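You operate a simulated robot arm through the tools that you are given. There is no shell and no other tool. Be economical: measure what you need, move in short steps, check, and stop when the job is done.

You are at the controls of a simulated robot arm. One attempt, no reset.

Task
Put things in order on the top of the island. At the end: one of the buns from the top of the island is on top of the brown footed wooden board; the cream green capped jar stands where the red dough ball stood; the clear glass with a yellow foot stands where the blue scouring pad stood; the blue scouring pad stands where the cream green capped jar stood; the red dough ball from the top of the island is in the yellow enamel bowl; whatever was shut is shut again. Leave all else as you found it, and nothing knocked over.

It is judged by the outcome, as a careful person would: the job done as asked, and still so three seconds after it is handed in. It fails if anything else is knocked over, pushed out of place, dropped, spilled or broken.

Robot
A 7-joint arm with a two-finger parallel gripper, fixed in place. Base frame: the origin is at the foot of the arm, x ahead of it, y to its left, z up; the work surface is at about z = 0.82. Lengths are in m, angles in degrees, forces in N, time in s.
With the tool pointing down near the work surface it reaches from about 0.3 to 0.7 m from the base axis. Its first joint turns from -66.0 to 66.0 degrees. Payload 1.57 kg.
The tool frame sits at the grasp point between the pads (the TCP): z along the fingers, y along the line on which they close. The tips reach 0.03 m beyond it. Largest opening 0.11 m; finger width 0.024, thickness 0.012; the body of the gripper, 0.048 by 0.112 m, starts 0.078 m behind the TCP.
Orientation is that of the tool frame in the base frame, as a unit quaternion [w, x, y, z]. With the fingers straight down and closing along the base's y, the tool's x points along the base's -x, its y along +y and its z along -z.

Tools
- The arm moves only by the tool arm_command. Its argument "series" is one flat list of numbers, 7 for each row, row after row: the shift along the tool's x, y, z in units of 100 mm (1.0 is 100 mm), then the turn, a rotation vector about the tool's x, y, z in units of 45 degrees (1.0 is 45 degrees), then the finger opening in m, from 0 to 0.11. In form: [tx, ty, tz, ax, ay, az, gripper, tx, ty, tz, ax, ay, az, gripper, ...]. A call has 1 to 10 rows; each row is the pose to reach, as a shift and turn from the pose commanded when the call began, along the tool's axes at that moment. A call with a number of a shift or a turn outside -1 to 1 is refused whole. Rows are played at 5 a second. More than 0.05 m and 8.6 degrees between two rows, or a gripper value outside its range, and nothing of the call is played. A pose out of reach is approached as far as the arm can. The call stops where the force on the tool passes 40 N (or 10 N more than at its start, if that is more) or the arm is blocked; 0.2 s more then pass. Each finger travels about 0.108 m/s and halts on what it meets, pressing with about 31 N; the grip force reading is that of the motor and also rises with nothing between the fingers. The clock runs only during rows and for 0.2 s after the last one: add rows that repeat a pose to give the fingers time. The reply holds the time, the measured pose of the TCP, the force on the tool along the base axes, the opening and the grip force, in the units named above and with some noise, and new pictures: "views" is both (left out), scene, wrist or none.
- Cameras (640 x 400 px; columns grow to the right, rows downward): "scene" is fixed at [0.1651, -0.4028, 1.3865]; the picture's right is [0.74, -0.68, 0.00], its down [-0.50, -0.54, -0.68] and it looks along [0.46, 0.50, -0.73] (base axes); focal length 293 px, centre (320, 200). "wrist" rides on the gripper at [0.07, 0.016, -0.141] in the tool frame; the picture's right is [-0.23, 0.97, 0.00], its down [-0.85, -0.20, -0.48] and it looks along [-0.47, -0.11, 0.88] (tool axes); focal length 222 px, centre (320, 200). There is no depth. A picture from a camera that has moved, and an enlarged one, comes with that camera's place and axes in the base frame and with its lens.
- close_up(camera, box): a new picture of the part [left, top, right, bottom] of that camera's present view, enlarged. No time passes.
- job_done(): hands the job in; it is judged then, once.

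Work in short steps. Places have to be worked out from the pictures, the camera data and where the tool is seen: move nearer, look again, correct. Check each grasp and each placing, and mend what went wrong. You have 120 turns and 170 pictures in all, those below and enlarged ones among them. Open the gripper and draw the arm clear of the work before you hand the job in, unless the task says otherwise; then end with one line.

The tools are called after "Call:" by a JSON object that holds its "fn" and its "kwargs". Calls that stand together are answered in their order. arm_command: Moves the arm, as the interface text tells. Its arguments: {"type":"object","properties":{"series":{"type":"array","items":{"type":"number"}},"views":{"type":"string","enum":["both","scene","wrist","none"]}},"required":["series"]} The other tools are called the same way: close_up (camera, box) takes an enlarged picture of a part of a camera's view; job_done () hands the job in.

At the start:

```text
clock: 0.0
eef_pos: [0.438, 0.0115, 1.1036]
orientation: [-0.001, -0.001, 1.0, 0.0]
contact_force: [0.5, 0.7, 0.1]
gripper_width: 0.1098
grasp_force: 0.1
```

scene: 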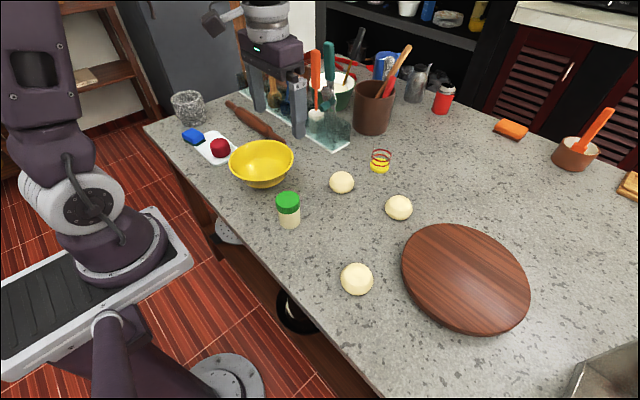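
wrist: 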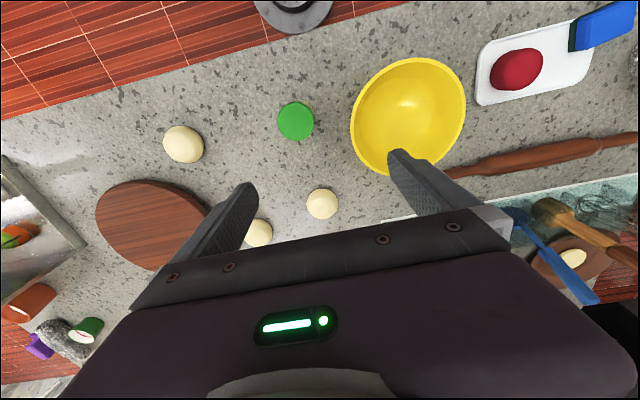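

I start with enlarged views of the two work areas to identify the objects and what sits on what.

Call:
{"fn": "close_up", "kwargs": {"camera": "scene", "box": [160, 80, 320, 240]}}

Call:
{"fn": "close_up", "kwargs": {"camera": "scene", "box": [320, 100, 480, 220]}}

Call:
{"fn": "close_up", "kwargs": {"camera": "wrist", "box": [340, 0, 640, 200]}}

```text
2.50 times, centred on (240, 160) of scene
camera zoom: at [0.1651, -0.4028, 1.3865], right [0.74, -0.68, 0.0], down [-0.5, -0.54, -0.68], along [0.46, 0.5, -0.73], focal length 732 px, centre (520, 300)
```

zoom: 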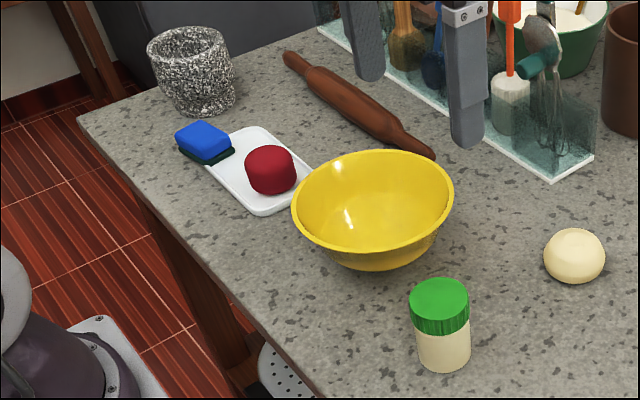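

```text
3.33 times, centred on (400, 160) of scene
camera zoom: at [0.1651, -0.4028, 1.3865], right [0.74, -0.68, 0.0], down [-0.5, -0.54, -0.68], along [0.46, 0.5, -0.73], focal length 976 px, centre (53, 333)
```

zoom: 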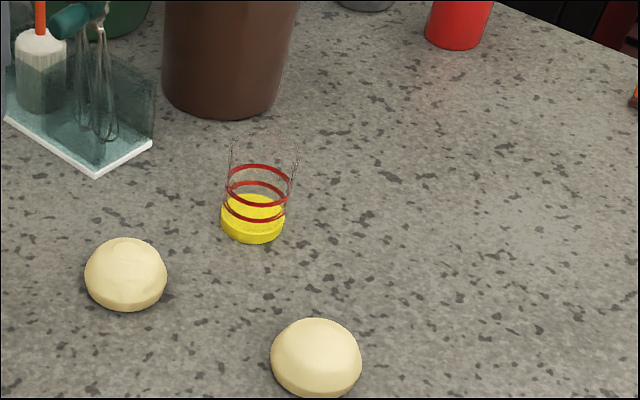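

```text
2.00 times, centred on (490, 100) of wrist
camera zoom: at [0.3688, 0.0274, 1.2432], right [0.23, 0.97, 0.0], down [0.85, -0.2, 0.48], along [0.47, -0.11, -0.88], focal length 444 px, centre (-20, 400)
```

zoom: 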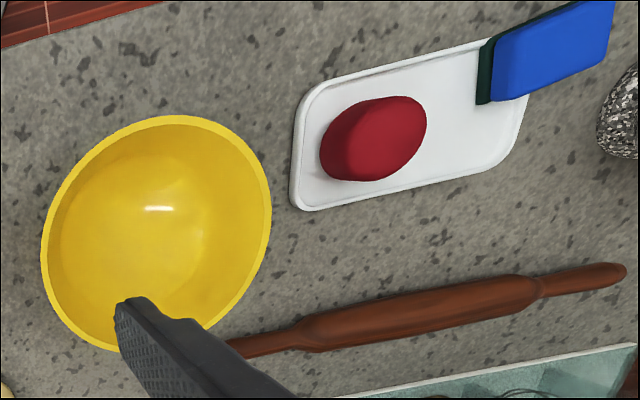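

The ball sits on a white tray with the blue pad beside it. My estimates (x, y) are: dough ball (0.43, 0.33), pad (0.40, 0.47), jar (0.42, -0.01), glass (0.73, -0.04), bowl centre (0.47, 0.17). I take the dough first, moving left and down while turning the gripper 45°.

Call:
{"fn": "arm_command", "kwargs": {"series": [0, 0.17, 0.1, 0, 0, -0.17, 0.11, 0, 0.34, 0.2, 0, 0, -0.34, 0.11, 0, 0.51, 0.3, 0, 0, -0.51, 0.11, 0, 0.68, 0.4, 0, 0, -0.68, 0.11, 0, 0.85, 0.5, 0, 0, -0.85, 0.11, 0, 1, 0.6, 0, 0, -1, 0.11], "views": "none"}}

Call:
{"fn": "arm_command", "kwargs": {"series": [-0.3, 0.3, 0, 0, 0, 0, 0.11, -0.6, 0.6, 0, 0, 0, 0, 0.11, -0.9, 0.9, 0, 0, 0, 0, 0.11, -1, 1, 0, 0, 0, 0, 0.11], "views": "wrist"}}

```text
clock: 1.4
eef_pos: [0.4382, 0.11, 1.043]
orientation: [-0.001, -0.383, 0.924, 0.0]
contact_force: [0.4, -0.3, 1.5]
gripper_width: 0.1102
grasp_force: 0.2
```

```text
clock: 2.4
eef_pos: [0.4375, 0.2537, 1.0416]
orientation: [0.0, -0.381, 0.924, 0.0]
contact_force: [0.1, -0.1, 0.0]
gripper_width: 0.11
grasp_force: 0.0
camera wrist: at [0.3772, 0.2154, 1.1824], right [-0.53, 0.85, 0.0], down [0.75, 0.46, 0.48], along [0.41, 0.25, -0.88], focal length 222 px, centre (320, 200)
```

wrist: 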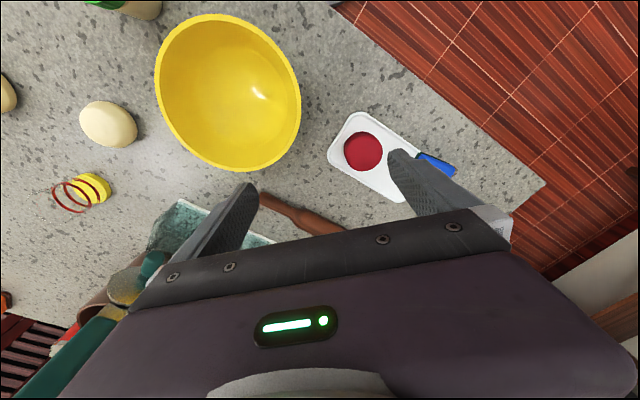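

The ball measures at about (0.423, 0.320). I move above it and go down to z≈0.95 to look.

Call:
{"fn": "arm_command", "kwargs": {"series": [-0.19, 0.29, 0.3, 0, 0, 0, 0.1, -0.37, 0.576, 0.6, 0, 0, 0, 0.1, -0.37, 0.576, 0.9, 0, 0, 0, 0.1]}}

```text
clock: 3.2
eef_pos: [0.4233, 0.3209, 0.9503]
orientation: [0.0, -0.382, 0.924, 0.0]
contact_force: [0.2, 0.1, 0.3]
gripper_width: 0.1001
grasp_force: 0.0
camera wrist: at [0.3633, 0.2828, 1.0929], right [-0.53, 0.85, 0.0], down [0.75, 0.46, 0.48], along [0.41, 0.25, -0.88], focal length 222 px, centre (320, 200)
```

scene: 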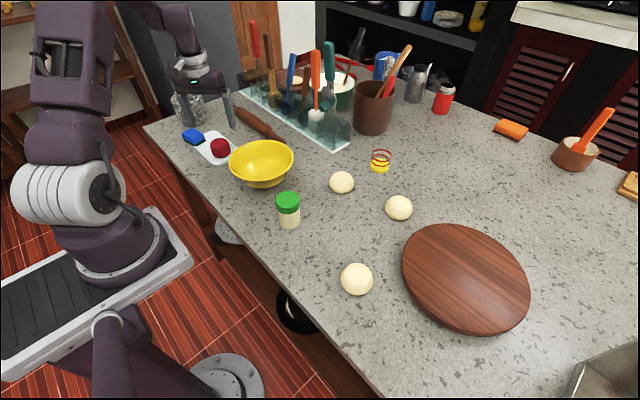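
wrist: 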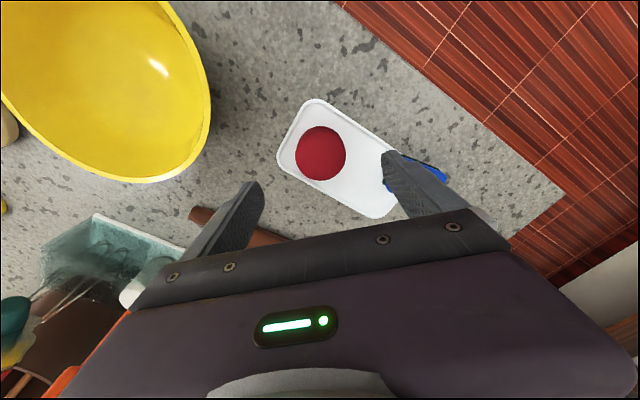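

Ball measured at (0.426, 0.322), well aligned and about 57 mm wide. I lower to z≈0.865 and close.

Call:
{"fn": "arm_command", "kwargs": {"series": [-0.03, -0.01, 0.4, 0, 0, 0, 0.09, -0.03, -0.01, 0.7, 0, 0, 0, 0.09, -0.03, -0.01, 0.87, 0, 0, 0, 0.09, -0.03, -0.01, 0.87, 0, 0, 0, 0.045, -0.03, -0.01, 0.87, 0, 0, 0, 0.045, -0.03, -0.01, 0.87, 0, 0, 0, 0.045]}}

```text
clock: 4.6
eef_pos: [0.425, 0.3216, 0.8665]
orientation: [0.001, -0.383, 0.924, 0.0]
contact_force: [-0.5, 0.2, 0.7]
gripper_width: 0.0533
grasp_force: 31.2
camera wrist: at [0.3662, 0.2833, 1.0064], right [-0.53, 0.85, 0.0], down [0.75, 0.46, 0.48], along [0.41, 0.25, -0.88], focal length 222 px, centre (320, 200)
```

scene: 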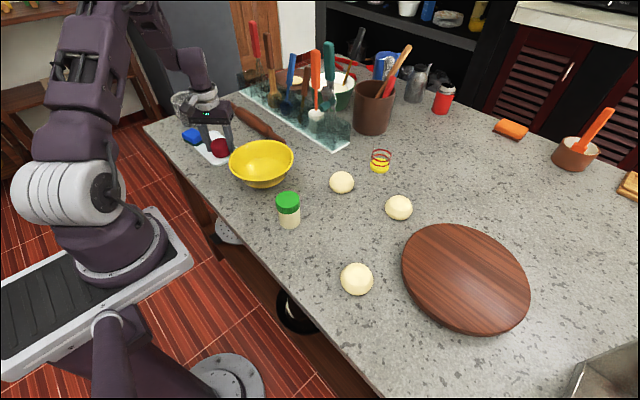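
wrist: 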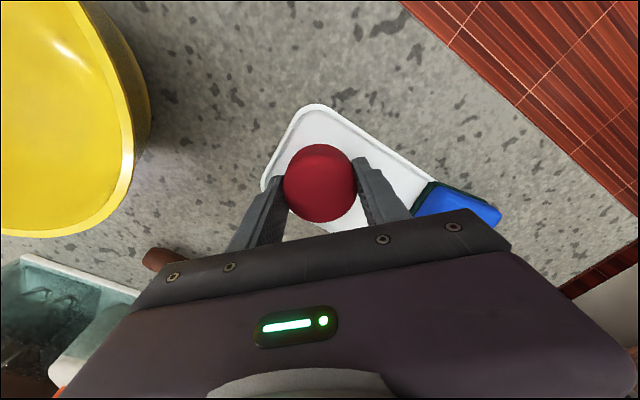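

Ball is gripped (53 mm). The bowl rim centre triangulates to (0.448, 0.133) at z≈0.90. I lift straight up and travel to it.

Call:
{"fn": "arm_command", "kwargs": {"series": [0, 0, -0.4, 0, 0, 0, 0.045, 0, 0, -0.8, 0, 0, 0, 0.045, 0.1, -0.13, -1, 0, 0, 0, 0.045, 0.3, -0.4, -1, 0, 0, 0, 0.045, 0.5, -0.65, -1, 0, 0, 0, 0.045], "views": "none"}}

Call:
{"fn": "arm_command", "kwargs": {"series": [0.25, -0.3, -0.1, 0, 0, 0, 0.045, 0.5, -0.6, -0.1, 0, 0, 0, 0.045, 0.67, -0.85, -0.1, 0, 0, 0, 0.045, 0.67, -0.85, -0.1, 0, 0, 0, 0.045]}}

```text
clock: 5.8
eef_pos: [0.4364, 0.2401, 0.9654]
orientation: [0.0, -0.383, 0.924, 0.0]
contact_force: [0.5, -0.1, -0.7]
gripper_width: 0.0529
grasp_force: 30.8
```

```text
clock: 6.8
eef_pos: [0.4521, 0.1327, 0.9752]
orientation: [0.001, -0.383, 0.924, 0.0]
contact_force: [0.1, -0.6, -0.7]
gripper_width: 0.0532
grasp_force: 31.2
camera wrist: at [0.3915, 0.0956, 1.1152], right [-0.53, 0.85, 0.0], down [0.75, 0.46, 0.48], along [0.41, 0.25, -0.88], focal length 222 px, centre (320, 200)
```

scene: 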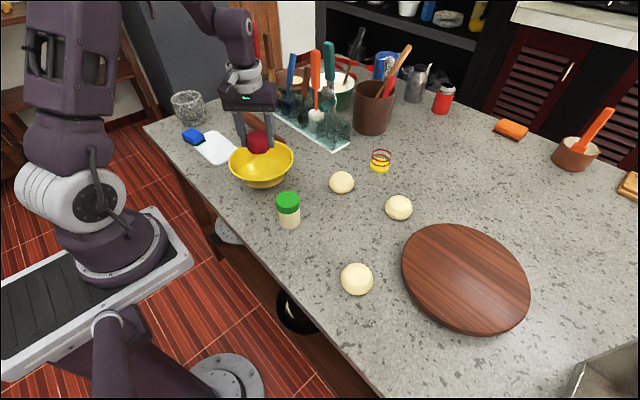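
wrist: 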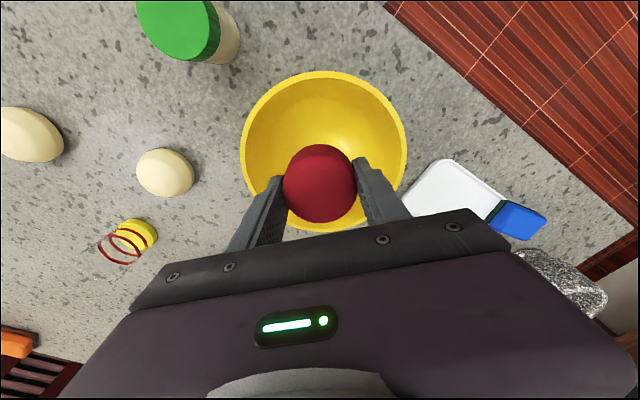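

The bowl is centred nearly under the ball. I lower inside to z≈0.885, open modestly and rise.

Call:
{"fn": "arm_command", "kwargs": {"series": [0.04, 0.04, 0.3, 0, 0, 0, 0.045, 0.04, 0.04, 0.6, 0, 0, 0, 0.045, 0.04, 0.04, 0.9, 0, 0, 0, 0.045, 0.04, 0.04, 0.9, 0, 0, 0, 0.075, 0.04, 0.04, 0.9, 0, 0, 0, 0.075, 0.04, 0.04, 0.7, 0, 0, 0, 0.075, 0.04, 0.04, 0.3, 0, 0, 0, 0.075, 0.04, 0.04, -0.1, 0, 0, 0, 0.075]}}

```text
clock: 8.6
eef_pos: [0.4456, 0.1332, 0.986]
orientation: [0.0, -0.382, 0.924, 0.0]
contact_force: [0.8, -0.1, -0.2]
gripper_width: 0.0751
grasp_force: 0.1
camera wrist: at [0.3858, 0.0939, 1.1268], right [-0.53, 0.85, 0.0], down [0.75, 0.46, 0.48], along [0.41, 0.25, -0.88], focal length 222 px, centre (320, 200)
```

scene: 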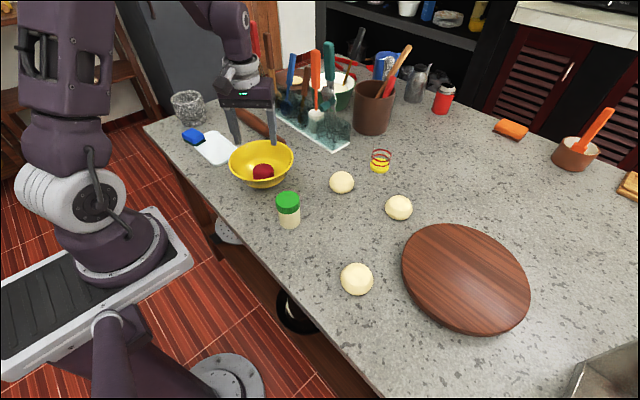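
wrist: 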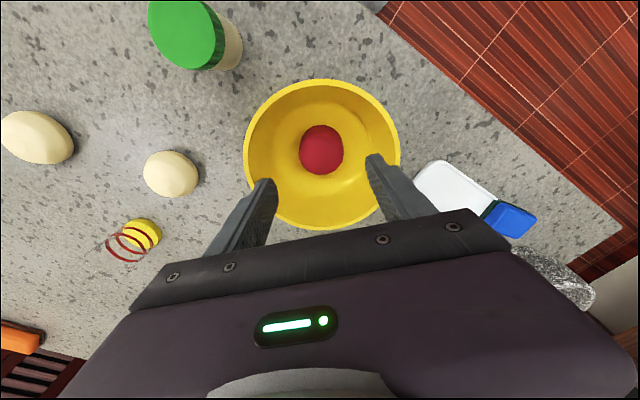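

The dough is in the bowl. The jar triangulates to (0.418, -0.018), with its cap top at z≈0.90. I move over towards it, staying high.

Call:
{"fn": "arm_command", "kwargs": {"series": [0.3, -0.2, 0, 0, 0, 0, 0.1, 0.6, -0.4, 0, 0, 0, 0, 0.1, 0.95, -0.65, 0, 0, 0, 0, 0.1], "views": "none"}}

Call:
{"fn": "arm_command", "kwargs": {"series": [0.16, -0.11, 0, 0, 0, 0, 0.1, 0.316, -0.22, 0, 0, 0, 0, 0.1, 0.316, -0.22, 0, 0, 0, 0, 0.1]}}

```text
clock: 9.4
eef_pos: [0.4246, 0.0194, 0.985]
orientation: [0.0, -0.383, 0.924, 0.0]
contact_force: [0.2, 0.3, 0.5]
gripper_width: 0.1002
grasp_force: 0.0
```

```text
clock: 10.2
eef_pos: [0.4177, -0.0187, 0.9866]
orientation: [0.0, -0.383, 0.924, 0.0]
contact_force: [0.9, 0.1, -0.4]
gripper_width: 0.1001
grasp_force: 0.0
camera wrist: at [0.358, -0.0567, 1.127], right [-0.53, 0.85, 0.0], down [0.75, 0.46, 0.48], along [0.41, 0.25, -0.88], focal length 222 px, centre (320, 200)
```

scene: 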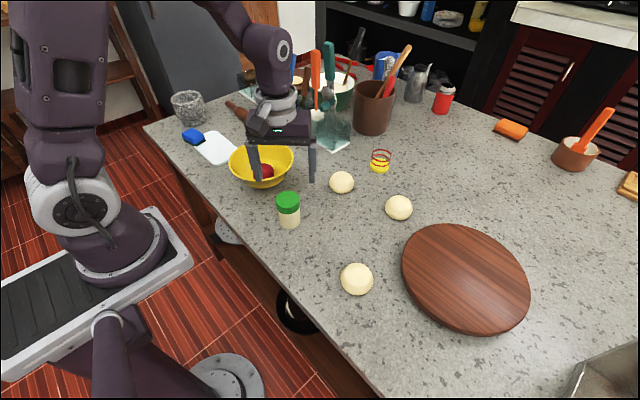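
wrist: 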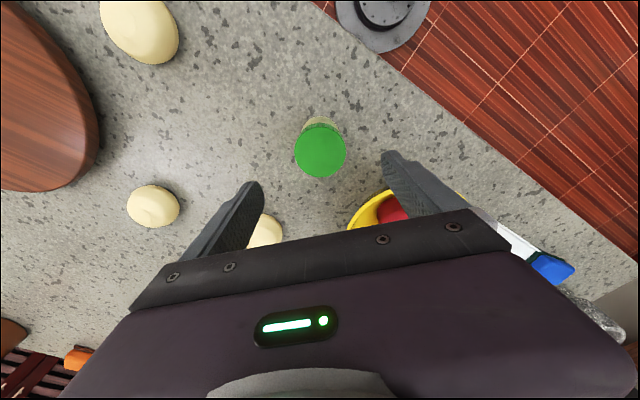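

The cap measures at (0.415, -0.022). I make a small correction, lower around the jar and grip at z≈0.87.

Call:
{"fn": "arm_command", "kwargs": {"series": [0.04, 0, 0.4, 0, 0, 0, 0.1, 0.04, 0, 0.75, 0, 0, 0, 0.1, 0.04, 0, 1, 0, 0, 0, 0.1], "views": "none"}}

Call:
{"fn": "arm_command", "kwargs": {"series": [0, 0, 0.18, 0, 0, 0, 0.1, 0, 0, 0.18, 0, 0, 0, 0.045, 0, 0, 0.18, 0, 0, 0, 0.045, 0, 0, 0.18, 0, 0, 0, 0.045]}}

```text
clock: 11.0
eef_pos: [0.4116, -0.0219, 0.8856]
orientation: [-0.001, -0.382, 0.924, 0.0]
contact_force: [0.1, 0.3, 1.0]
gripper_width: 0.1
grasp_force: 0.0
```

```text
clock: 12.0
eef_pos: [0.4111, -0.0208, 0.8683]
orientation: [0.0, -0.382, 0.924, 0.0]
contact_force: [0.5, -0.7, 0.2]
gripper_width: 0.052
grasp_force: 31.1
camera wrist: at [0.3523, -0.0593, 1.0094], right [-0.53, 0.85, 0.0], down [0.75, 0.46, 0.48], along [0.41, 0.25, -0.88], focal length 222 px, centre (320, 200)
```

scene: 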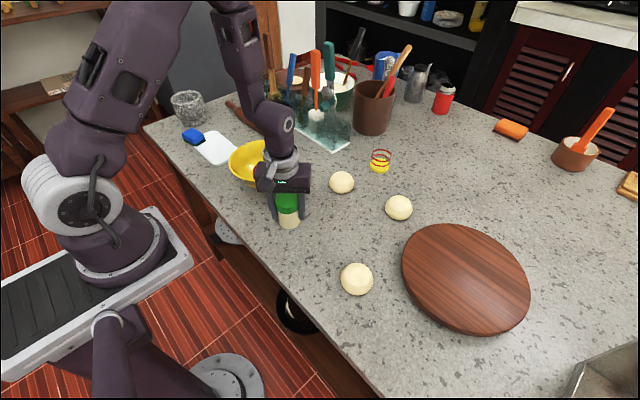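
wrist: 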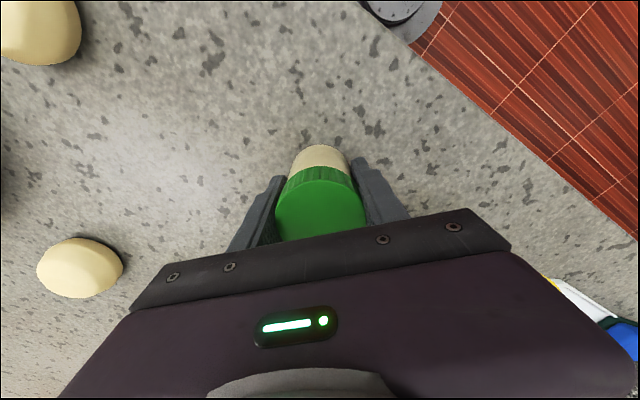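

Jar gripped at TCP (0.411, -0.021), 52 mm. I lift high and carry it over to the dough's former place at (0.425, 0.322).

Call:
{"fn": "arm_command", "kwargs": {"series": [0, 0, -0.4, 0, 0, 0, 0.045, 0, 0, -0.8, 0, 0, 0, 0.045, 0, 0, -1, 0, 0, 0, 0.045], "views": "none"}}

Call:
{"fn": "arm_command", "kwargs": {"series": [0, 0, -0.3, 0, 0, 0, 0.045, -0.3, 0.28, -0.3, 0, 0, 0, 0.045, -0.6, 0.55, -0.3, 0, 0, 0, 0.045, -0.84, 0.775, -0.3, 0, 0, 0, 0.045], "views": "none"}}

Call:
{"fn": "arm_command", "kwargs": {"series": [-0.3, 0.28, 0, 0, 0, 0, 0.045, -0.6, 0.55, 0, 0, 0, 0, 0.045, -0.84, 0.775, 0, 0, 0, 0, 0.045], "views": "none"}}

Call:
{"fn": "arm_command", "kwargs": {"series": [-0.3, 0.28, 0, 0, 0, 0, 0.045, -0.6, 0.55, 0, 0, 0, 0, 0.045, -0.8, 0.74, 0, 0, 0, 0, 0.045, -0.8, 0.74, 0, 0, 0, 0, 0.045]}}

```text
clock: 12.8
eef_pos: [0.4116, -0.0207, 0.969]
orientation: [0.0, -0.383, 0.924, 0.0]
contact_force: [0.5, 0.2, -1.5]
gripper_width: 0.0515
grasp_force: 31.1
```

```text
clock: 13.8
eef_pos: [0.4184, 0.0927, 0.9968]
orientation: [0.0, -0.382, 0.924, 0.0]
contact_force: [0.7, 0.3, -1.7]
gripper_width: 0.0517
grasp_force: 31.0
```

```text
clock: 14.6
eef_pos: [0.4212, 0.2068, 0.9964]
orientation: [0.0, -0.382, 0.924, 0.0]
contact_force: [-0.5, 0.2, -1.3]
gripper_width: 0.0518
grasp_force: 30.7
```

```text
clock: 15.6
eef_pos: [0.4273, 0.3176, 0.9983]
orientation: [-0.001, -0.382, 0.924, 0.0]
contact_force: [-0.3, 0.4, -1.3]
gripper_width: 0.0515
grasp_force: 30.6
camera wrist: at [0.3668, 0.2794, 1.1384], right [-0.53, 0.85, 0.0], down [0.75, 0.46, 0.48], along [0.41, 0.25, -0.88], focal length 222 px, centre (320, 200)
```

scene: 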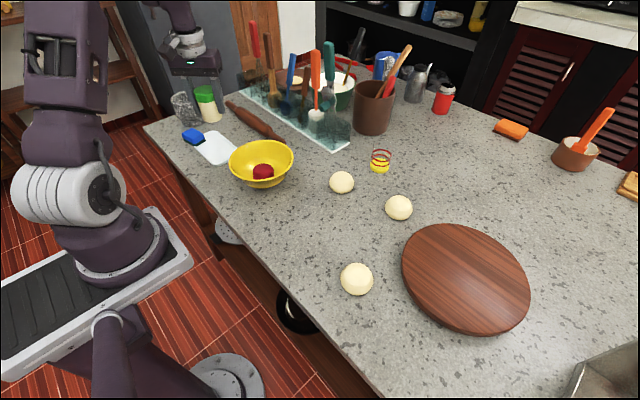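
wrist: 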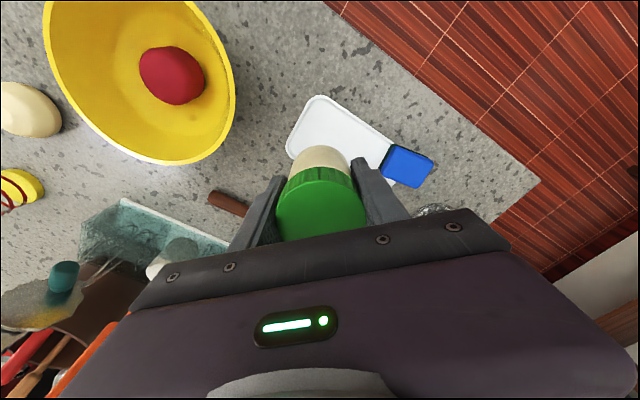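

Over the tray at about (0.427, 0.318). I nudge by a few mm and lower to just above the tray.

Call:
{"fn": "arm_command", "kwargs": {"series": [-0.02, 0.046, 0.4, 0, 0, 0, 0.045, -0.02, 0.046, 0.8, 0, 0, 0, 0.045, -0.02, 0.046, 1, 0, 0, 0, 0.045], "views": "none"}}

Call:
{"fn": "arm_command", "kwargs": {"series": [0, 0, 0.1, 0, 0, 0, 0.045, 0, 0, 0.18, 0, 0, 0, 0.045, 0, 0, 0.18, 0, 0, 0, 0.045]}}

```text
clock: 16.4
eef_pos: [0.4254, 0.3189, 0.8984]
orientation: [0.0, -0.383, 0.924, 0.0]
contact_force: [-0.5, 0.2, -1.2]
gripper_width: 0.0517
grasp_force: 31.0
```

```text
clock: 17.2
eef_pos: [0.425, 0.3204, 0.8807]
orientation: [0.0, -0.383, 0.924, 0.0]
contact_force: [0.3, 0.2, -0.8]
gripper_width: 0.0516
grasp_force: 30.9
camera wrist: at [0.366, 0.282, 1.0211], right [-0.53, 0.85, 0.0], down [0.75, 0.46, 0.48], along [0.41, 0.25, -0.88], focal length 222 px, centre (320, 200)
```

scene: 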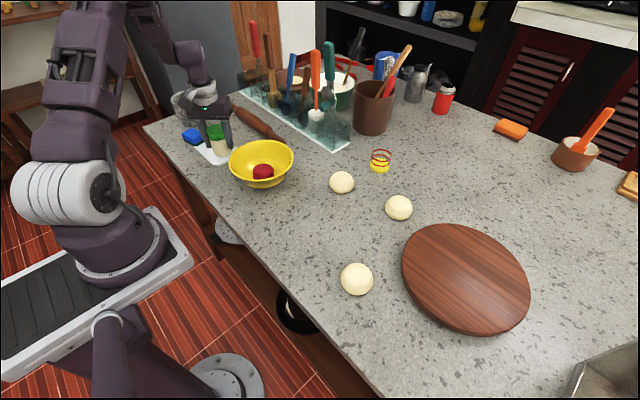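
wrist: 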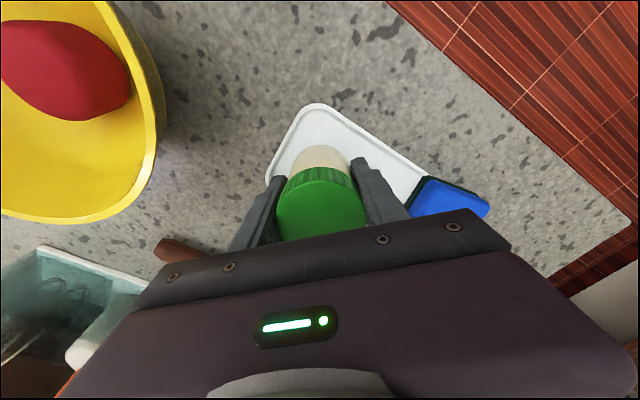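

No contact yet at 0.8807; the jar base is about 12 mm above counter level. I lower in 2 mm steps and read the force.

Call:
{"fn": "arm_command", "kwargs": {"series": [0, 0, 0.03, 0, 0, 0, 0.045, 0, 0, 0.05, 0, 0, 0, 0.045], "views": "none"}}

Call:
{"fn": "arm_command", "kwargs": {"series": [0, 0, 0.02, 0, 0, 0, 0.045, 0, 0, 0.02, 0, 0, 0, 0.045], "views": "none"}}

```text
clock: 17.8
eef_pos: [0.4256, 0.3201, 0.8746]
orientation: [0.0, -0.383, 0.924, 0.0]
contact_force: [0.3, 1.0, -0.2]
gripper_width: 0.0518
grasp_force: 31.3
```

```text
clock: 18.4
eef_pos: [0.4253, 0.3205, 0.874]
orientation: [0.001, -0.382, 0.924, 0.001]
contact_force: [-3.5, -4.7, 28.6]
gripper_width: 0.0518
grasp_force: 31.6
```

Contact at 28 N, so the jar is on the tray. I ease up 1 mm, open, then rise.

Call:
{"fn": "arm_command", "kwargs": {"series": [0, 0, -0.015, 0, 0, 0, 0.045, 0, 0, -0.015, 0, 0, 0, 0.085, 0, 0, -0.015, 0, 0, 0, 0.085, 0, 0, -0.4, 0, 0, 0, 0.085, 0, 0, -0.8, 0, 0, 0, 0.085, 0, 0, -1, 0, 0, 0, 0.085]}}

```text
clock: 19.8
eef_pos: [0.4248, 0.3211, 0.9728]
orientation: [-0.001, -0.383, 0.924, -0.001]
contact_force: [-0.1, 0.6, -0.2]
gripper_width: 0.0848
grasp_force: 0.1
camera wrist: at [0.3647, 0.2829, 1.1141], right [-0.53, 0.85, 0.0], down [0.75, 0.46, 0.48], along [0.41, 0.25, -0.88], focal length 222 px, centre (320, 200)
```

scene: 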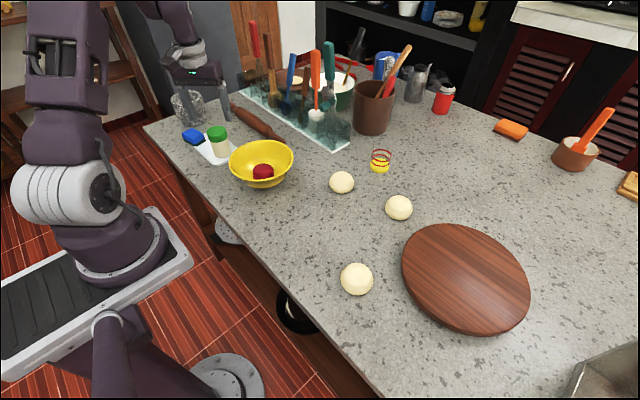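
wrist: 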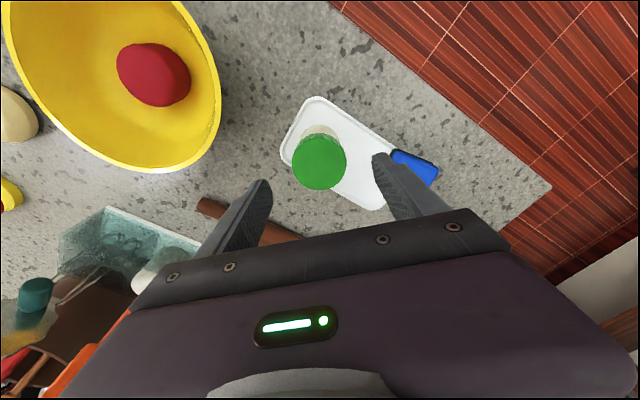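

The jar stands on the tray. I now move above the pad at about (0.396, 0.44), staying high, and look.

Call:
{"fn": "arm_command", "kwargs": {"series": [-0.2, 0.33, -0.1, 0, 0, 0, 0.1, -0.4, 0.66, -0.1, 0, 0, 0, 0.1, -0.64, 1, -0.1, 0, 0, 0, 0.1, -0.64, 1, -0.1, 0, 0, 0, 0.1], "views": "wrist"}}

Call:
{"fn": "close_up", "kwargs": {"camera": "wrist", "box": [220, 60, 420, 220]}}

Call:
{"fn": "close_up", "kwargs": {"camera": "scene", "box": [160, 100, 260, 180]}}

```text
clock: 20.8
eef_pos: [0.3988, 0.4389, 0.9835]
orientation: [0.0, -0.383, 0.924, 0.0]
contact_force: [0.1, 0.0, 0.2]
gripper_width: 0.0998
grasp_force: 0.0
camera wrist: at [0.3398, 0.4001, 1.1242], right [-0.53, 0.85, 0.0], down [0.75, 0.46, 0.48], along [0.41, 0.25, -0.88], focal length 222 px, centre (320, 200)
```

wrist: 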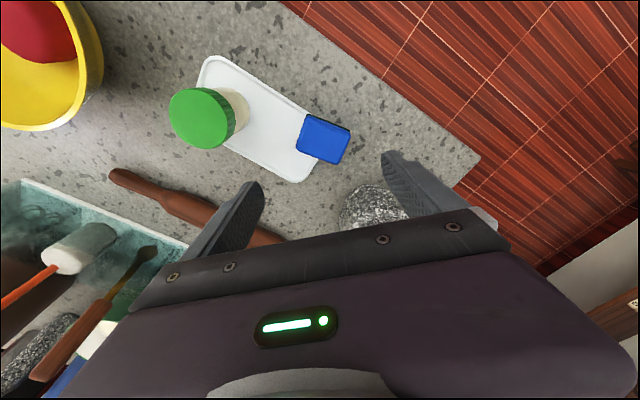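

```text
2.50 times, centred on (320, 140) of wrist
camera zoom: at [0.3398, 0.4001, 1.1242], right [-0.53, 0.85, 0.0], down [0.75, 0.46, 0.48], along [0.41, 0.25, -0.88], focal length 555 px, centre (320, 350)
```

zoom: 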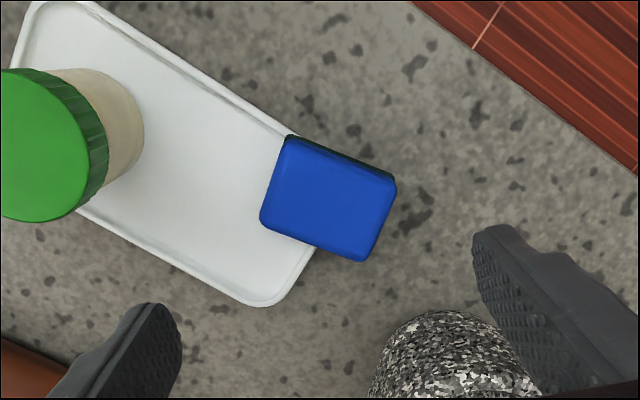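

```text
5.00 times, centred on (210, 140) of scene
camera zoom: at [0.1652, -0.4027, 1.3865], right [0.74, -0.68, 0.0], down [-0.5, -0.54, -0.68], along [0.46, 0.5, -0.73], focal length 1463 px, centre (870, 500)
```

zoom: 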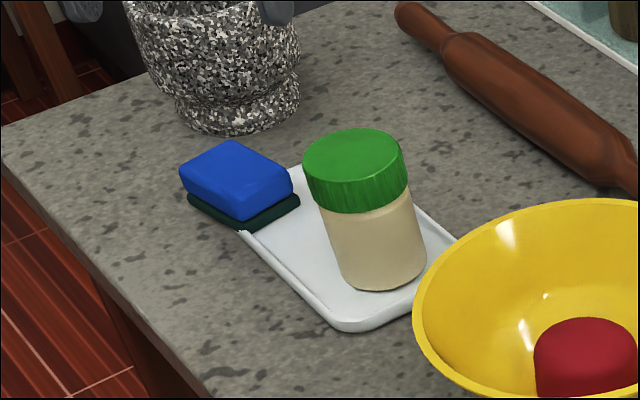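

The pad overlaps the tray's corner. Its centre is (0.3945, 0.438), top z≈0.85, about 55×42 mm, long axis about 10° off base y. I turn the fingers to close along the long axis and come down part way.

Call:
{"fn": "arm_command", "kwargs": {"series": [0.037, 0.024, 0.1, 0, 0, 0.155, 0.09, 0.037, 0.024, 0.2, 0, 0, 0.31, 0.09, 0.037, 0.024, 0.3, 0, 0, 0.465, 0.09, 0.037, 0.024, 0.45, 0, 0, 0.62, 0.09, 0.037, 0.024, 0.6, 0, 0, 0.767, 0.09, 0.037, 0.024, 0.6, 0, 0, 0.767, 0.09]}}

Call:
{"fn": "close_up", "kwargs": {"camera": "wrist", "box": [220, 80, 420, 240]}}

```text
clock: 22.2
eef_pos: [0.396, 0.4357, 0.924]
orientation: [0.0, -0.091, 0.996, 0.0]
contact_force: [0.2, -0.6, -0.6]
gripper_width: 0.0899
grasp_force: 0.1
camera wrist: at [0.325, 0.4387, 1.0645], right [0.05, 1.0, 0.0], down [0.88, -0.04, 0.48], along [0.48, -0.02, -0.88], focal length 222 px, centre (320, 200)
```

scene: 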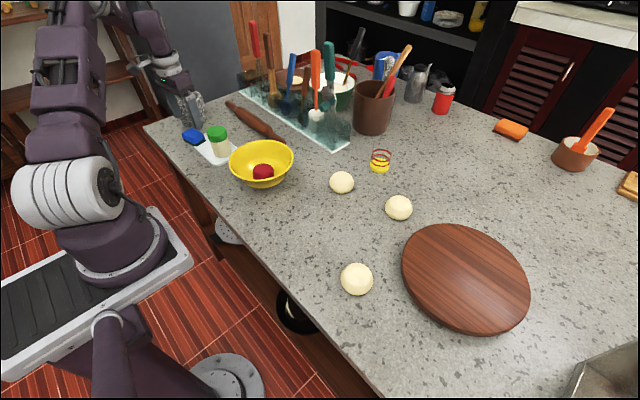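
wrist: 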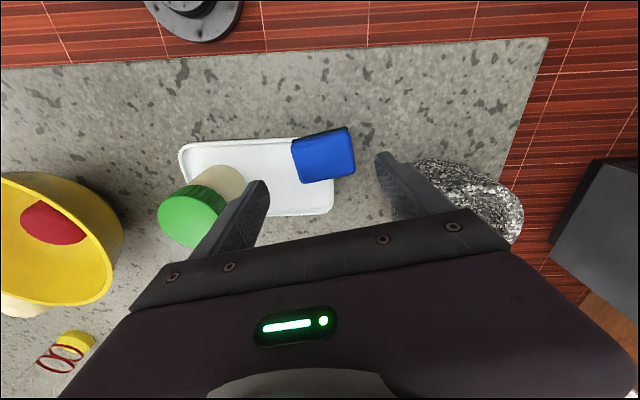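

```text
2.50 times, centred on (320, 160) of wrist
camera zoom: at [0.325, 0.4387, 1.0645], right [0.05, 1.0, 0.0], down [0.88, -0.04, 0.48], along [0.48, -0.02, -0.88], focal length 555 px, centre (320, 300)
```

zoom: 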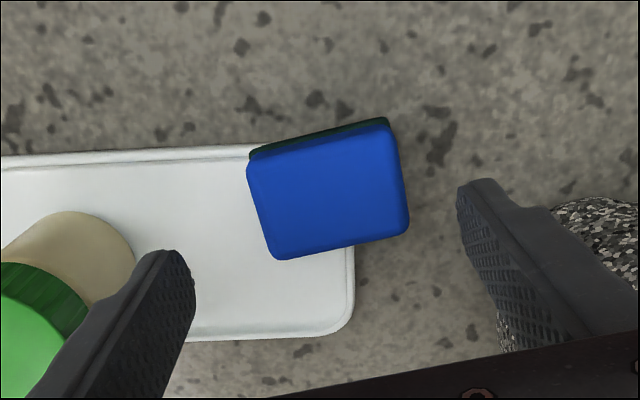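

The pad rests on the tray's corner rim, with its centre at about (0.393, 0.440). I lower to tips just above the tray rim and close.

Call:
{"fn": "arm_command", "kwargs": {"series": [0.014, 0.033, 0.3, 0, 0, 0, 0.09, 0.014, 0.033, 0.57, 0, 0, 0, 0.09, 0.014, 0.033, 0.57, 0, 0, 0, 0.09], "views": "wrist"}}

Call:
{"fn": "close_up", "kwargs": {"camera": "scene", "box": [160, 100, 260, 180]}}

```text
clock: 23.0
eef_pos: [0.3937, 0.4369, 0.8654]
orientation: [0.001, -0.09, 0.996, 0.0]
contact_force: [0.2, -0.4, 0.5]
gripper_width: 0.09
grasp_force: 0.0
camera wrist: at [0.3235, 0.4409, 1.0063], right [0.05, 1.0, 0.0], down [0.88, -0.04, 0.48], along [0.48, -0.02, -0.88], focal length 222 px, centre (320, 200)
```

wrist: 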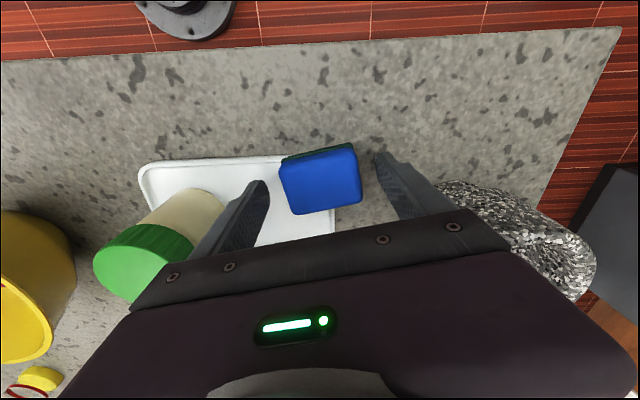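

```text
5.00 times, centred on (210, 140) of scene
camera zoom: at [0.1651, -0.4028, 1.3865], right [0.74, -0.68, 0.0], down [-0.5, -0.54, -0.68], along [0.46, 0.5, -0.73], focal length 1463 px, centre (870, 500)
```

zoom: 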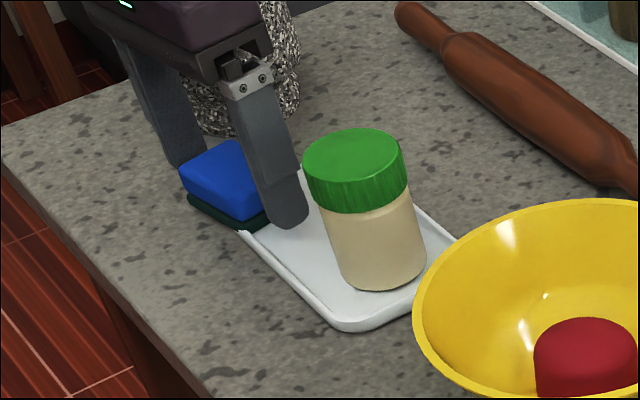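

Fingers straddle the pad cleanly. I close and lift a little.

Call:
{"fn": "arm_command", "kwargs": {"series": [0, 0, 0, 0, 0, 0, 0.045, 0, 0, 0, 0, 0, 0, 0.045, 0, 0, 0, 0, 0, 0, 0.045, 0, 0, -0.2, 0, 0, 0, 0.045, 0, 0, -0.5, 0, 0, 0, 0.045]}}

Call:
{"fn": "close_up", "kwargs": {"camera": "scene", "box": [160, 100, 260, 180]}}

```text
clock: 24.2
eef_pos: [0.3931, 0.4384, 0.9175]
orientation: [0.001, -0.091, 0.996, 0.0]
contact_force: [-0.3, -0.2, 1.3]
gripper_width: 0.0586
grasp_force: 31.2
camera wrist: at [0.3223, 0.4425, 1.0568], right [0.05, 1.0, 0.0], down [0.88, -0.04, 0.48], along [0.48, -0.02, -0.88], focal length 222 px, centre (320, 200)
```

scene: 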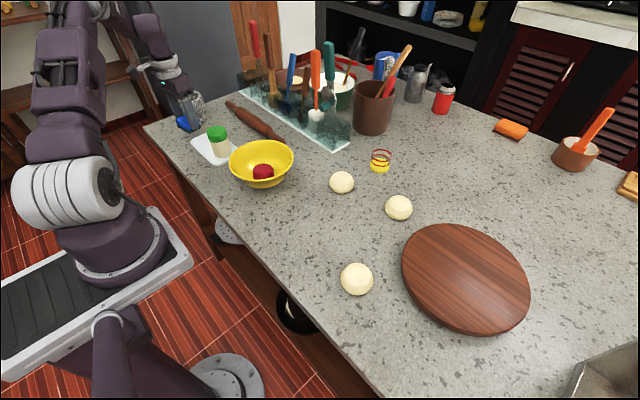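
wrist: 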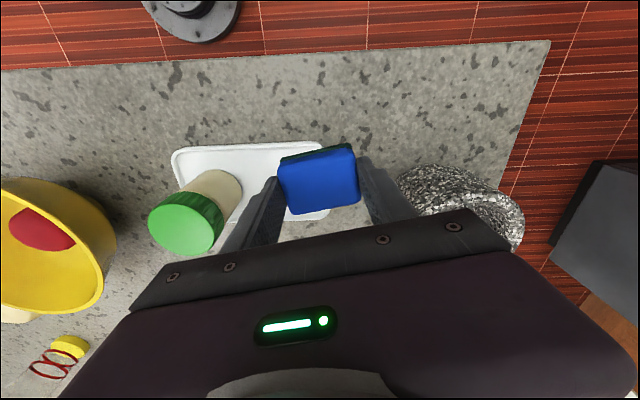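

```text
5.00 times, centred on (210, 140) of scene
camera zoom: at [0.1651, -0.4028, 1.3865], right [0.74, -0.68, 0.0], down [-0.5, -0.54, -0.68], along [0.46, 0.5, -0.73], focal length 1463 px, centre (870, 500)
```

zoom: 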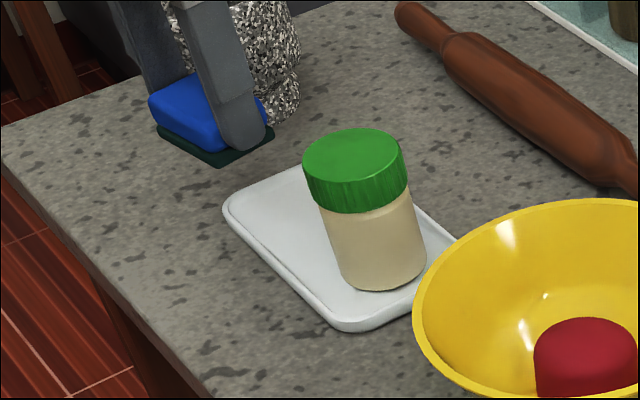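

Pad is held (58.6 mm). I raise to z≈0.98 and carry it over the jar and bowl to the jar's old place (0.412, -0.021).

Call:
{"fn": "arm_command", "kwargs": {"series": [0, 0, -0.35, 0, 0, 0, 0.045, 0, 0, -0.65, 0, 0, 0, 0.045, 0.06, -0.4, -0.65, 0, 0, 0, 0.045, 0.128, -0.8, -0.65, 0, 0, 0, 0.045, 0.128, -0.95, -0.65, 0, 0, 0, 0.045], "views": "none"}}

Call:
{"fn": "arm_command", "kwargs": {"series": [0.06, -0.4, 0, 0, 0, 0, 0.045, 0.128, -0.8, 0, 0, 0, 0, 0.045, 0.14, -0.95, 0, 0, 0, 0, 0.045], "views": "none"}}

Call:
{"fn": "arm_command", "kwargs": {"series": [0.06, -0.4, 0, 0, 0, 0, 0.045, 0.128, -0.8, 0, 0, 0, 0, 0.045, 0.14, -0.95, 0, 0, 0, 0, 0.045], "views": "none"}}

Call:
{"fn": "arm_command", "kwargs": {"series": [0.06, -0.4, 0, 0, 0, 0, 0.045, 0.128, -0.8, 0, 0, 0, 0, 0.045, 0.14, -0.95, 0, 0, 0, 0, 0.045], "views": "none"}}

Call:
{"fn": "arm_command", "kwargs": {"series": [0.05, -0.4, 0, 0, 0, 0, 0.045, 0.09, -0.75, 0, 0, 0, 0, 0.045, 0.09, -0.75, 0, 0, 0, 0, 0.045]}}

```text
clock: 25.4
eef_pos: [0.3983, 0.3424, 0.9804]
orientation: [0.0, -0.09, 0.996, 0.0]
contact_force: [-0.3, -1.1, -0.8]
gripper_width: 0.0585
grasp_force: 31.0
```

```text
clock: 26.2
eef_pos: [0.4025, 0.2471, 0.9782]
orientation: [0.001, -0.092, 0.996, 0.0]
contact_force: [-0.4, 0.5, -0.1]
gripper_width: 0.0587
grasp_force: 30.7
```

```text
clock: 27.0
eef_pos: [0.4053, 0.1491, 0.9793]
orientation: [0.0, -0.091, 0.996, -0.001]
contact_force: [-0.8, 0.3, 0.3]
gripper_width: 0.0584
grasp_force: 31.6
```

```text
clock: 27.8
eef_pos: [0.4086, 0.0526, 0.9804]
orientation: [0.0, -0.091, 0.996, 0.0]
contact_force: [-0.3, 0.9, 0.2]
gripper_width: 0.0584
grasp_force: 30.9
```

```text
clock: 28.6
eef_pos: [0.411, -0.022, 0.9788]
orientation: [0.001, -0.091, 0.996, 0.001]
contact_force: [0.8, -0.4, -0.1]
gripper_width: 0.0587
grasp_force: 30.6
camera wrist: at [0.3406, -0.019, 1.1196], right [0.05, 1.0, 0.0], down [0.88, -0.04, 0.48], along [0.48, -0.02, -0.88], focal length 222 px, centre (320, 200)
```

scene: 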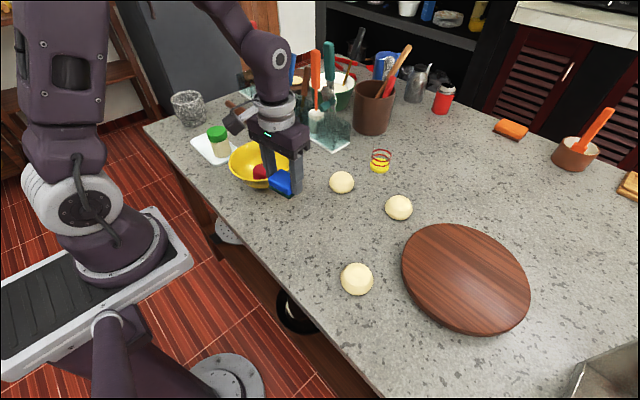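
wrist: 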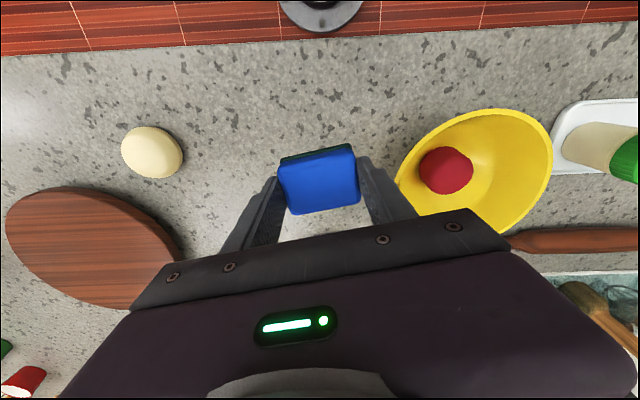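

Directly over the jar's old place. I lower to z≈0.862, then step down with force checks.

Call:
{"fn": "arm_command", "kwargs": {"series": [0.0, 0.01, 0.4, 0, 0, 0, 0.045, 0, 0.01, 0.8, 0, 0, 0, 0.045, 0, 0.01, 1, 0, 0, 0, 0.045], "views": "none"}}

Call:
{"fn": "arm_command", "kwargs": {"series": [0, 0, 0.1, 0, 0, 0, 0.045, 0, 0, 0.17, 0, 0, 0, 0.045, 0, 0, 0.2, 0, 0, 0, 0.045], "views": "none"}}

Call:
{"fn": "close_up", "kwargs": {"camera": "scene", "box": [250, 150, 330, 230]}}

```text
clock: 29.4
eef_pos: [0.4117, -0.0187, 0.8789]
orientation: [0.0, -0.092, 0.996, 0.0]
contact_force: [0.7, -0.3, 0.2]
gripper_width: 0.0585
grasp_force: 31.3
```

```text
clock: 30.2
eef_pos: [0.4122, -0.0193, 0.8607]
orientation: [0.0, -0.091, 0.996, 0.0]
contact_force: [-0.4, -0.1, 0.4]
gripper_width: 0.0584
grasp_force: 30.8
```

```text
5.00 times, centred on (290, 190) of scene
camera zoom: at [0.1651, -0.4028, 1.3865], right [0.74, -0.68, 0.0], down [-0.5, -0.54, -0.68], along [0.46, 0.5, -0.73], focal length 1463 px, centre (470, 250)
```

zoom: 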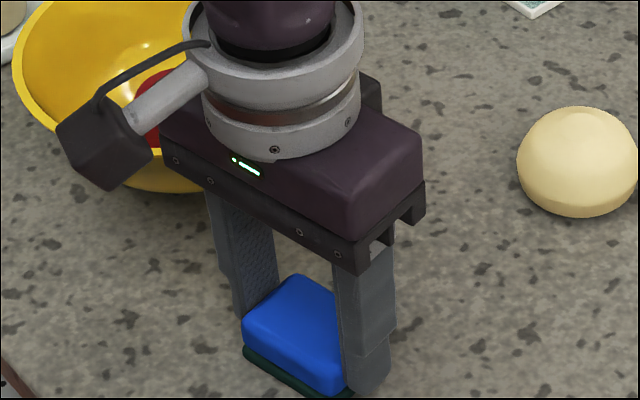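

Not touching yet at 0.8607. I continue in small steps.

Call:
{"fn": "arm_command", "kwargs": {"series": [0, 0, 0.03, 0, 0, 0, 0.045, 0, 0, 0.05, 0, 0, 0, 0.045], "views": "none"}}

Call:
{"fn": "arm_command", "kwargs": {"series": [0, 0, 0.02, 0, 0, 0, 0.045, 0, 0, 0.02, 0, 0, 0, 0.045], "views": "none"}}

```text
clock: 30.6
eef_pos: [0.4114, -0.0197, 0.8597]
orientation: [0.0, -0.091, 0.996, -0.001]
contact_force: [-3.9, 2.3, 20.5]
gripper_width: 0.0584
grasp_force: 30.7
stopped in row 1: the force on the tool passed its limit (the readings are from after the stop); the commanded pose is now the measured one
```

```text
clock: 30.9
eef_pos: [0.4132, -0.0185, 0.8591]
orientation: [0.001, -0.092, 0.996, 0.0]
contact_force: [-3.5, 1.1, 19.2]
gripper_width: 0.0582
grasp_force: 31.0
stopped in row 1: the force on the tool passed its limit (the readings are from after the stop); the commanded pose is now the measured one
```

The pad touches the counter. I ease up 1 mm, release with a modest opening, and rise.

Call:
{"fn": "arm_command", "kwargs": {"series": [0, 0, -0.01, 0, 0, 0, 0.055, 0, 0, -0.01, 0, 0, 0, 0.078, 0, 0, -0.01, 0, 0, 0, 0.078, 0, 0, -0.3, 0, 0, 0, 0.078, 0, 0, -0.7, 0, 0, 0, 0.078, 0, 0, -1, 0, 0, 0, 0.09]}}

```text
clock: 32.3
eef_pos: [0.4136, -0.0181, 0.9582]
orientation: [0.0, -0.091, 0.996, 0.0]
contact_force: [0.2, 0.4, 1.2]
gripper_width: 0.0899
grasp_force: 0.1
camera wrist: at [0.3423, -0.0153, 1.0999], right [0.05, 1.0, 0.0], down [0.88, -0.04, 0.48], along [0.48, -0.02, -0.88], focal length 222 px, centre (320, 200)
```

scene: 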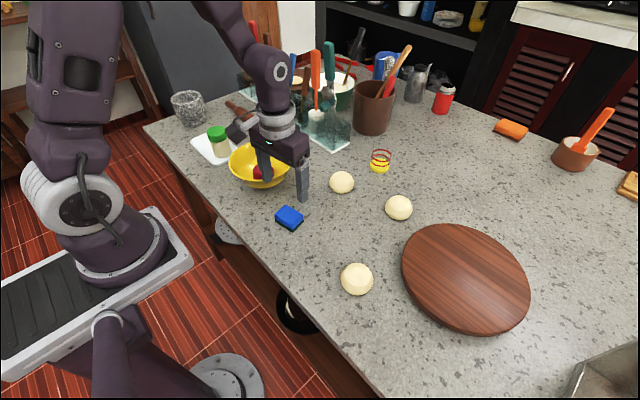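
wrist: 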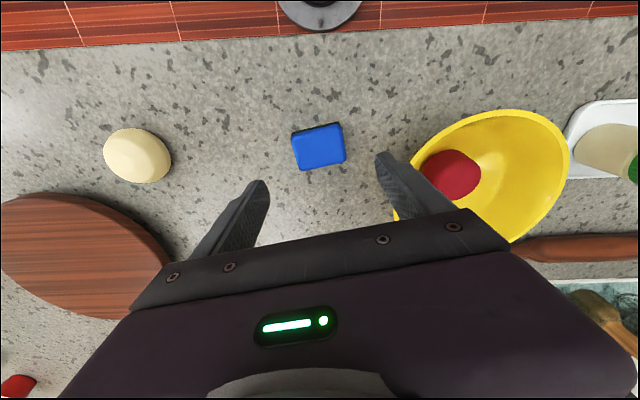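

The pad sits where the jar was. Next is the near bun at about (0.414, -0.239); I travel above it.

Call:
{"fn": "arm_command", "kwargs": {"series": [0.07, -0.4, 0, 0, 0, 0, 0.1, 0.14, -0.8, 0, 0, 0, 0, 0.1, 0.2, -1, 0, 0, 0, 0, 0.1], "views": "none"}}

Call:
{"fn": "arm_command", "kwargs": {"series": [0.07, -0.4, 0, 0, 0, 0, 0.1, 0.14, -0.8, 0, 0, 0, 0, 0.1, 0.2, -1, 0, 0, 0, 0, 0.1, 0.2, -1, 0, 0, 0, 0, 0.1]}}

```text
clock: 33.1
eef_pos: [0.4124, -0.1214, 0.9577]
orientation: [0.002, -0.091, 0.996, 0.0]
contact_force: [0.1, -0.3, -0.6]
gripper_width: 0.0999
grasp_force: 0.1
```

```text
clock: 34.1
eef_pos: [0.4087, -0.2241, 0.9584]
orientation: [0.001, -0.092, 0.996, 0.001]
contact_force: [-0.4, 0.2, 0.2]
gripper_width: 0.1
grasp_force: 0.2
camera wrist: at [0.3386, -0.221, 1.1], right [0.05, 1.0, 0.0], down [0.88, -0.04, 0.48], along [0.48, -0.02, -0.88], focal length 222 px, centre (320, 200)
```

scene: 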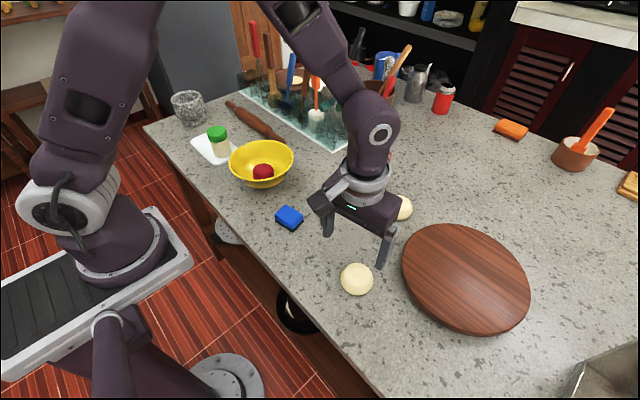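
wrist: 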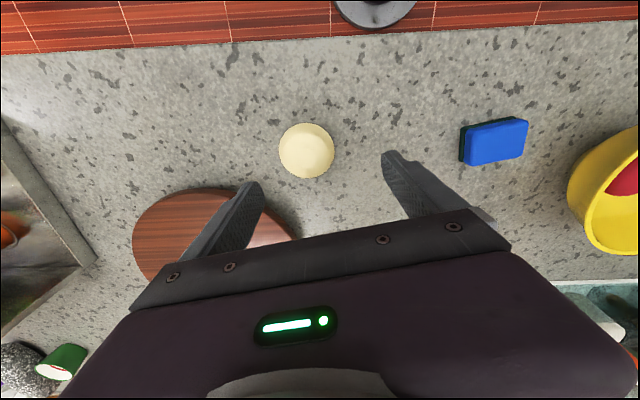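

Bun measured at (0.413, -0.2405), about 64 mm wide. I align and descend to z≈0.858 and grip.

Call:
{"fn": "arm_command", "kwargs": {"series": [-0.015, -0.17, 0.1, 0, 0, 0, 0.1, -0.015, -0.17, 0.5, 0, 0, 0, 0.1, -0.015, -0.17, 0.8, 0, 0, 0, 0.1, -0.015, -0.17, 1, 0, 0, 0, 0.1, -0.015, -0.17, 1, 0, 0, 0, 0.055, -0.015, -0.17, 1, 0, 0, 0, 0.055, -0.015, -0.17, 1, 0, 0, 0, 0.055]}}

```text
clock: 35.7
eef_pos: [0.415, -0.2391, 0.8594]
orientation: [0.001, -0.091, 0.996, 0.0]
contact_force: [0.3, 0.6, 0.6]
gripper_width: 0.0661
grasp_force: 30.7
camera wrist: at [0.3436, -0.2369, 0.9993], right [0.05, 1.0, 0.0], down [0.88, -0.04, 0.48], along [0.48, -0.02, -0.88], focal length 222 px, centre (320, 200)
```

scene: 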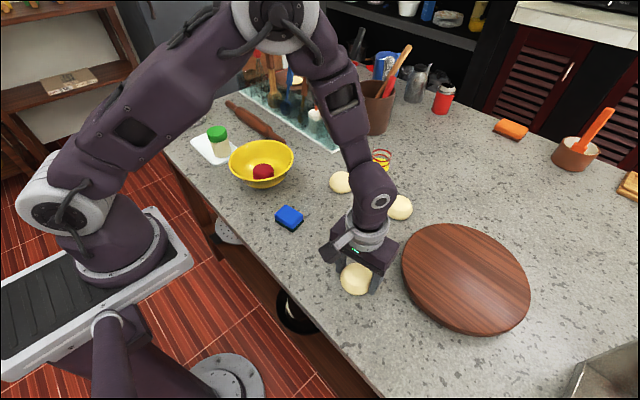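
wrist: 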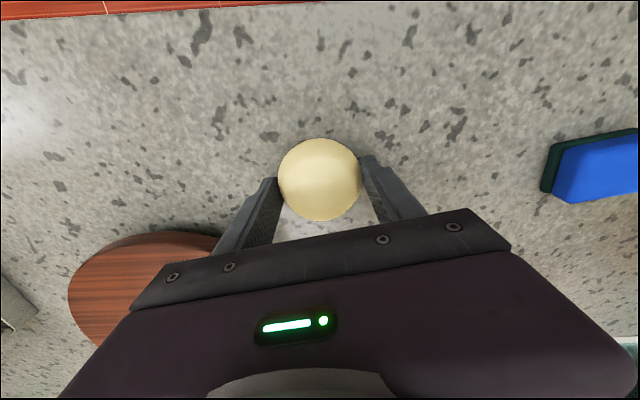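

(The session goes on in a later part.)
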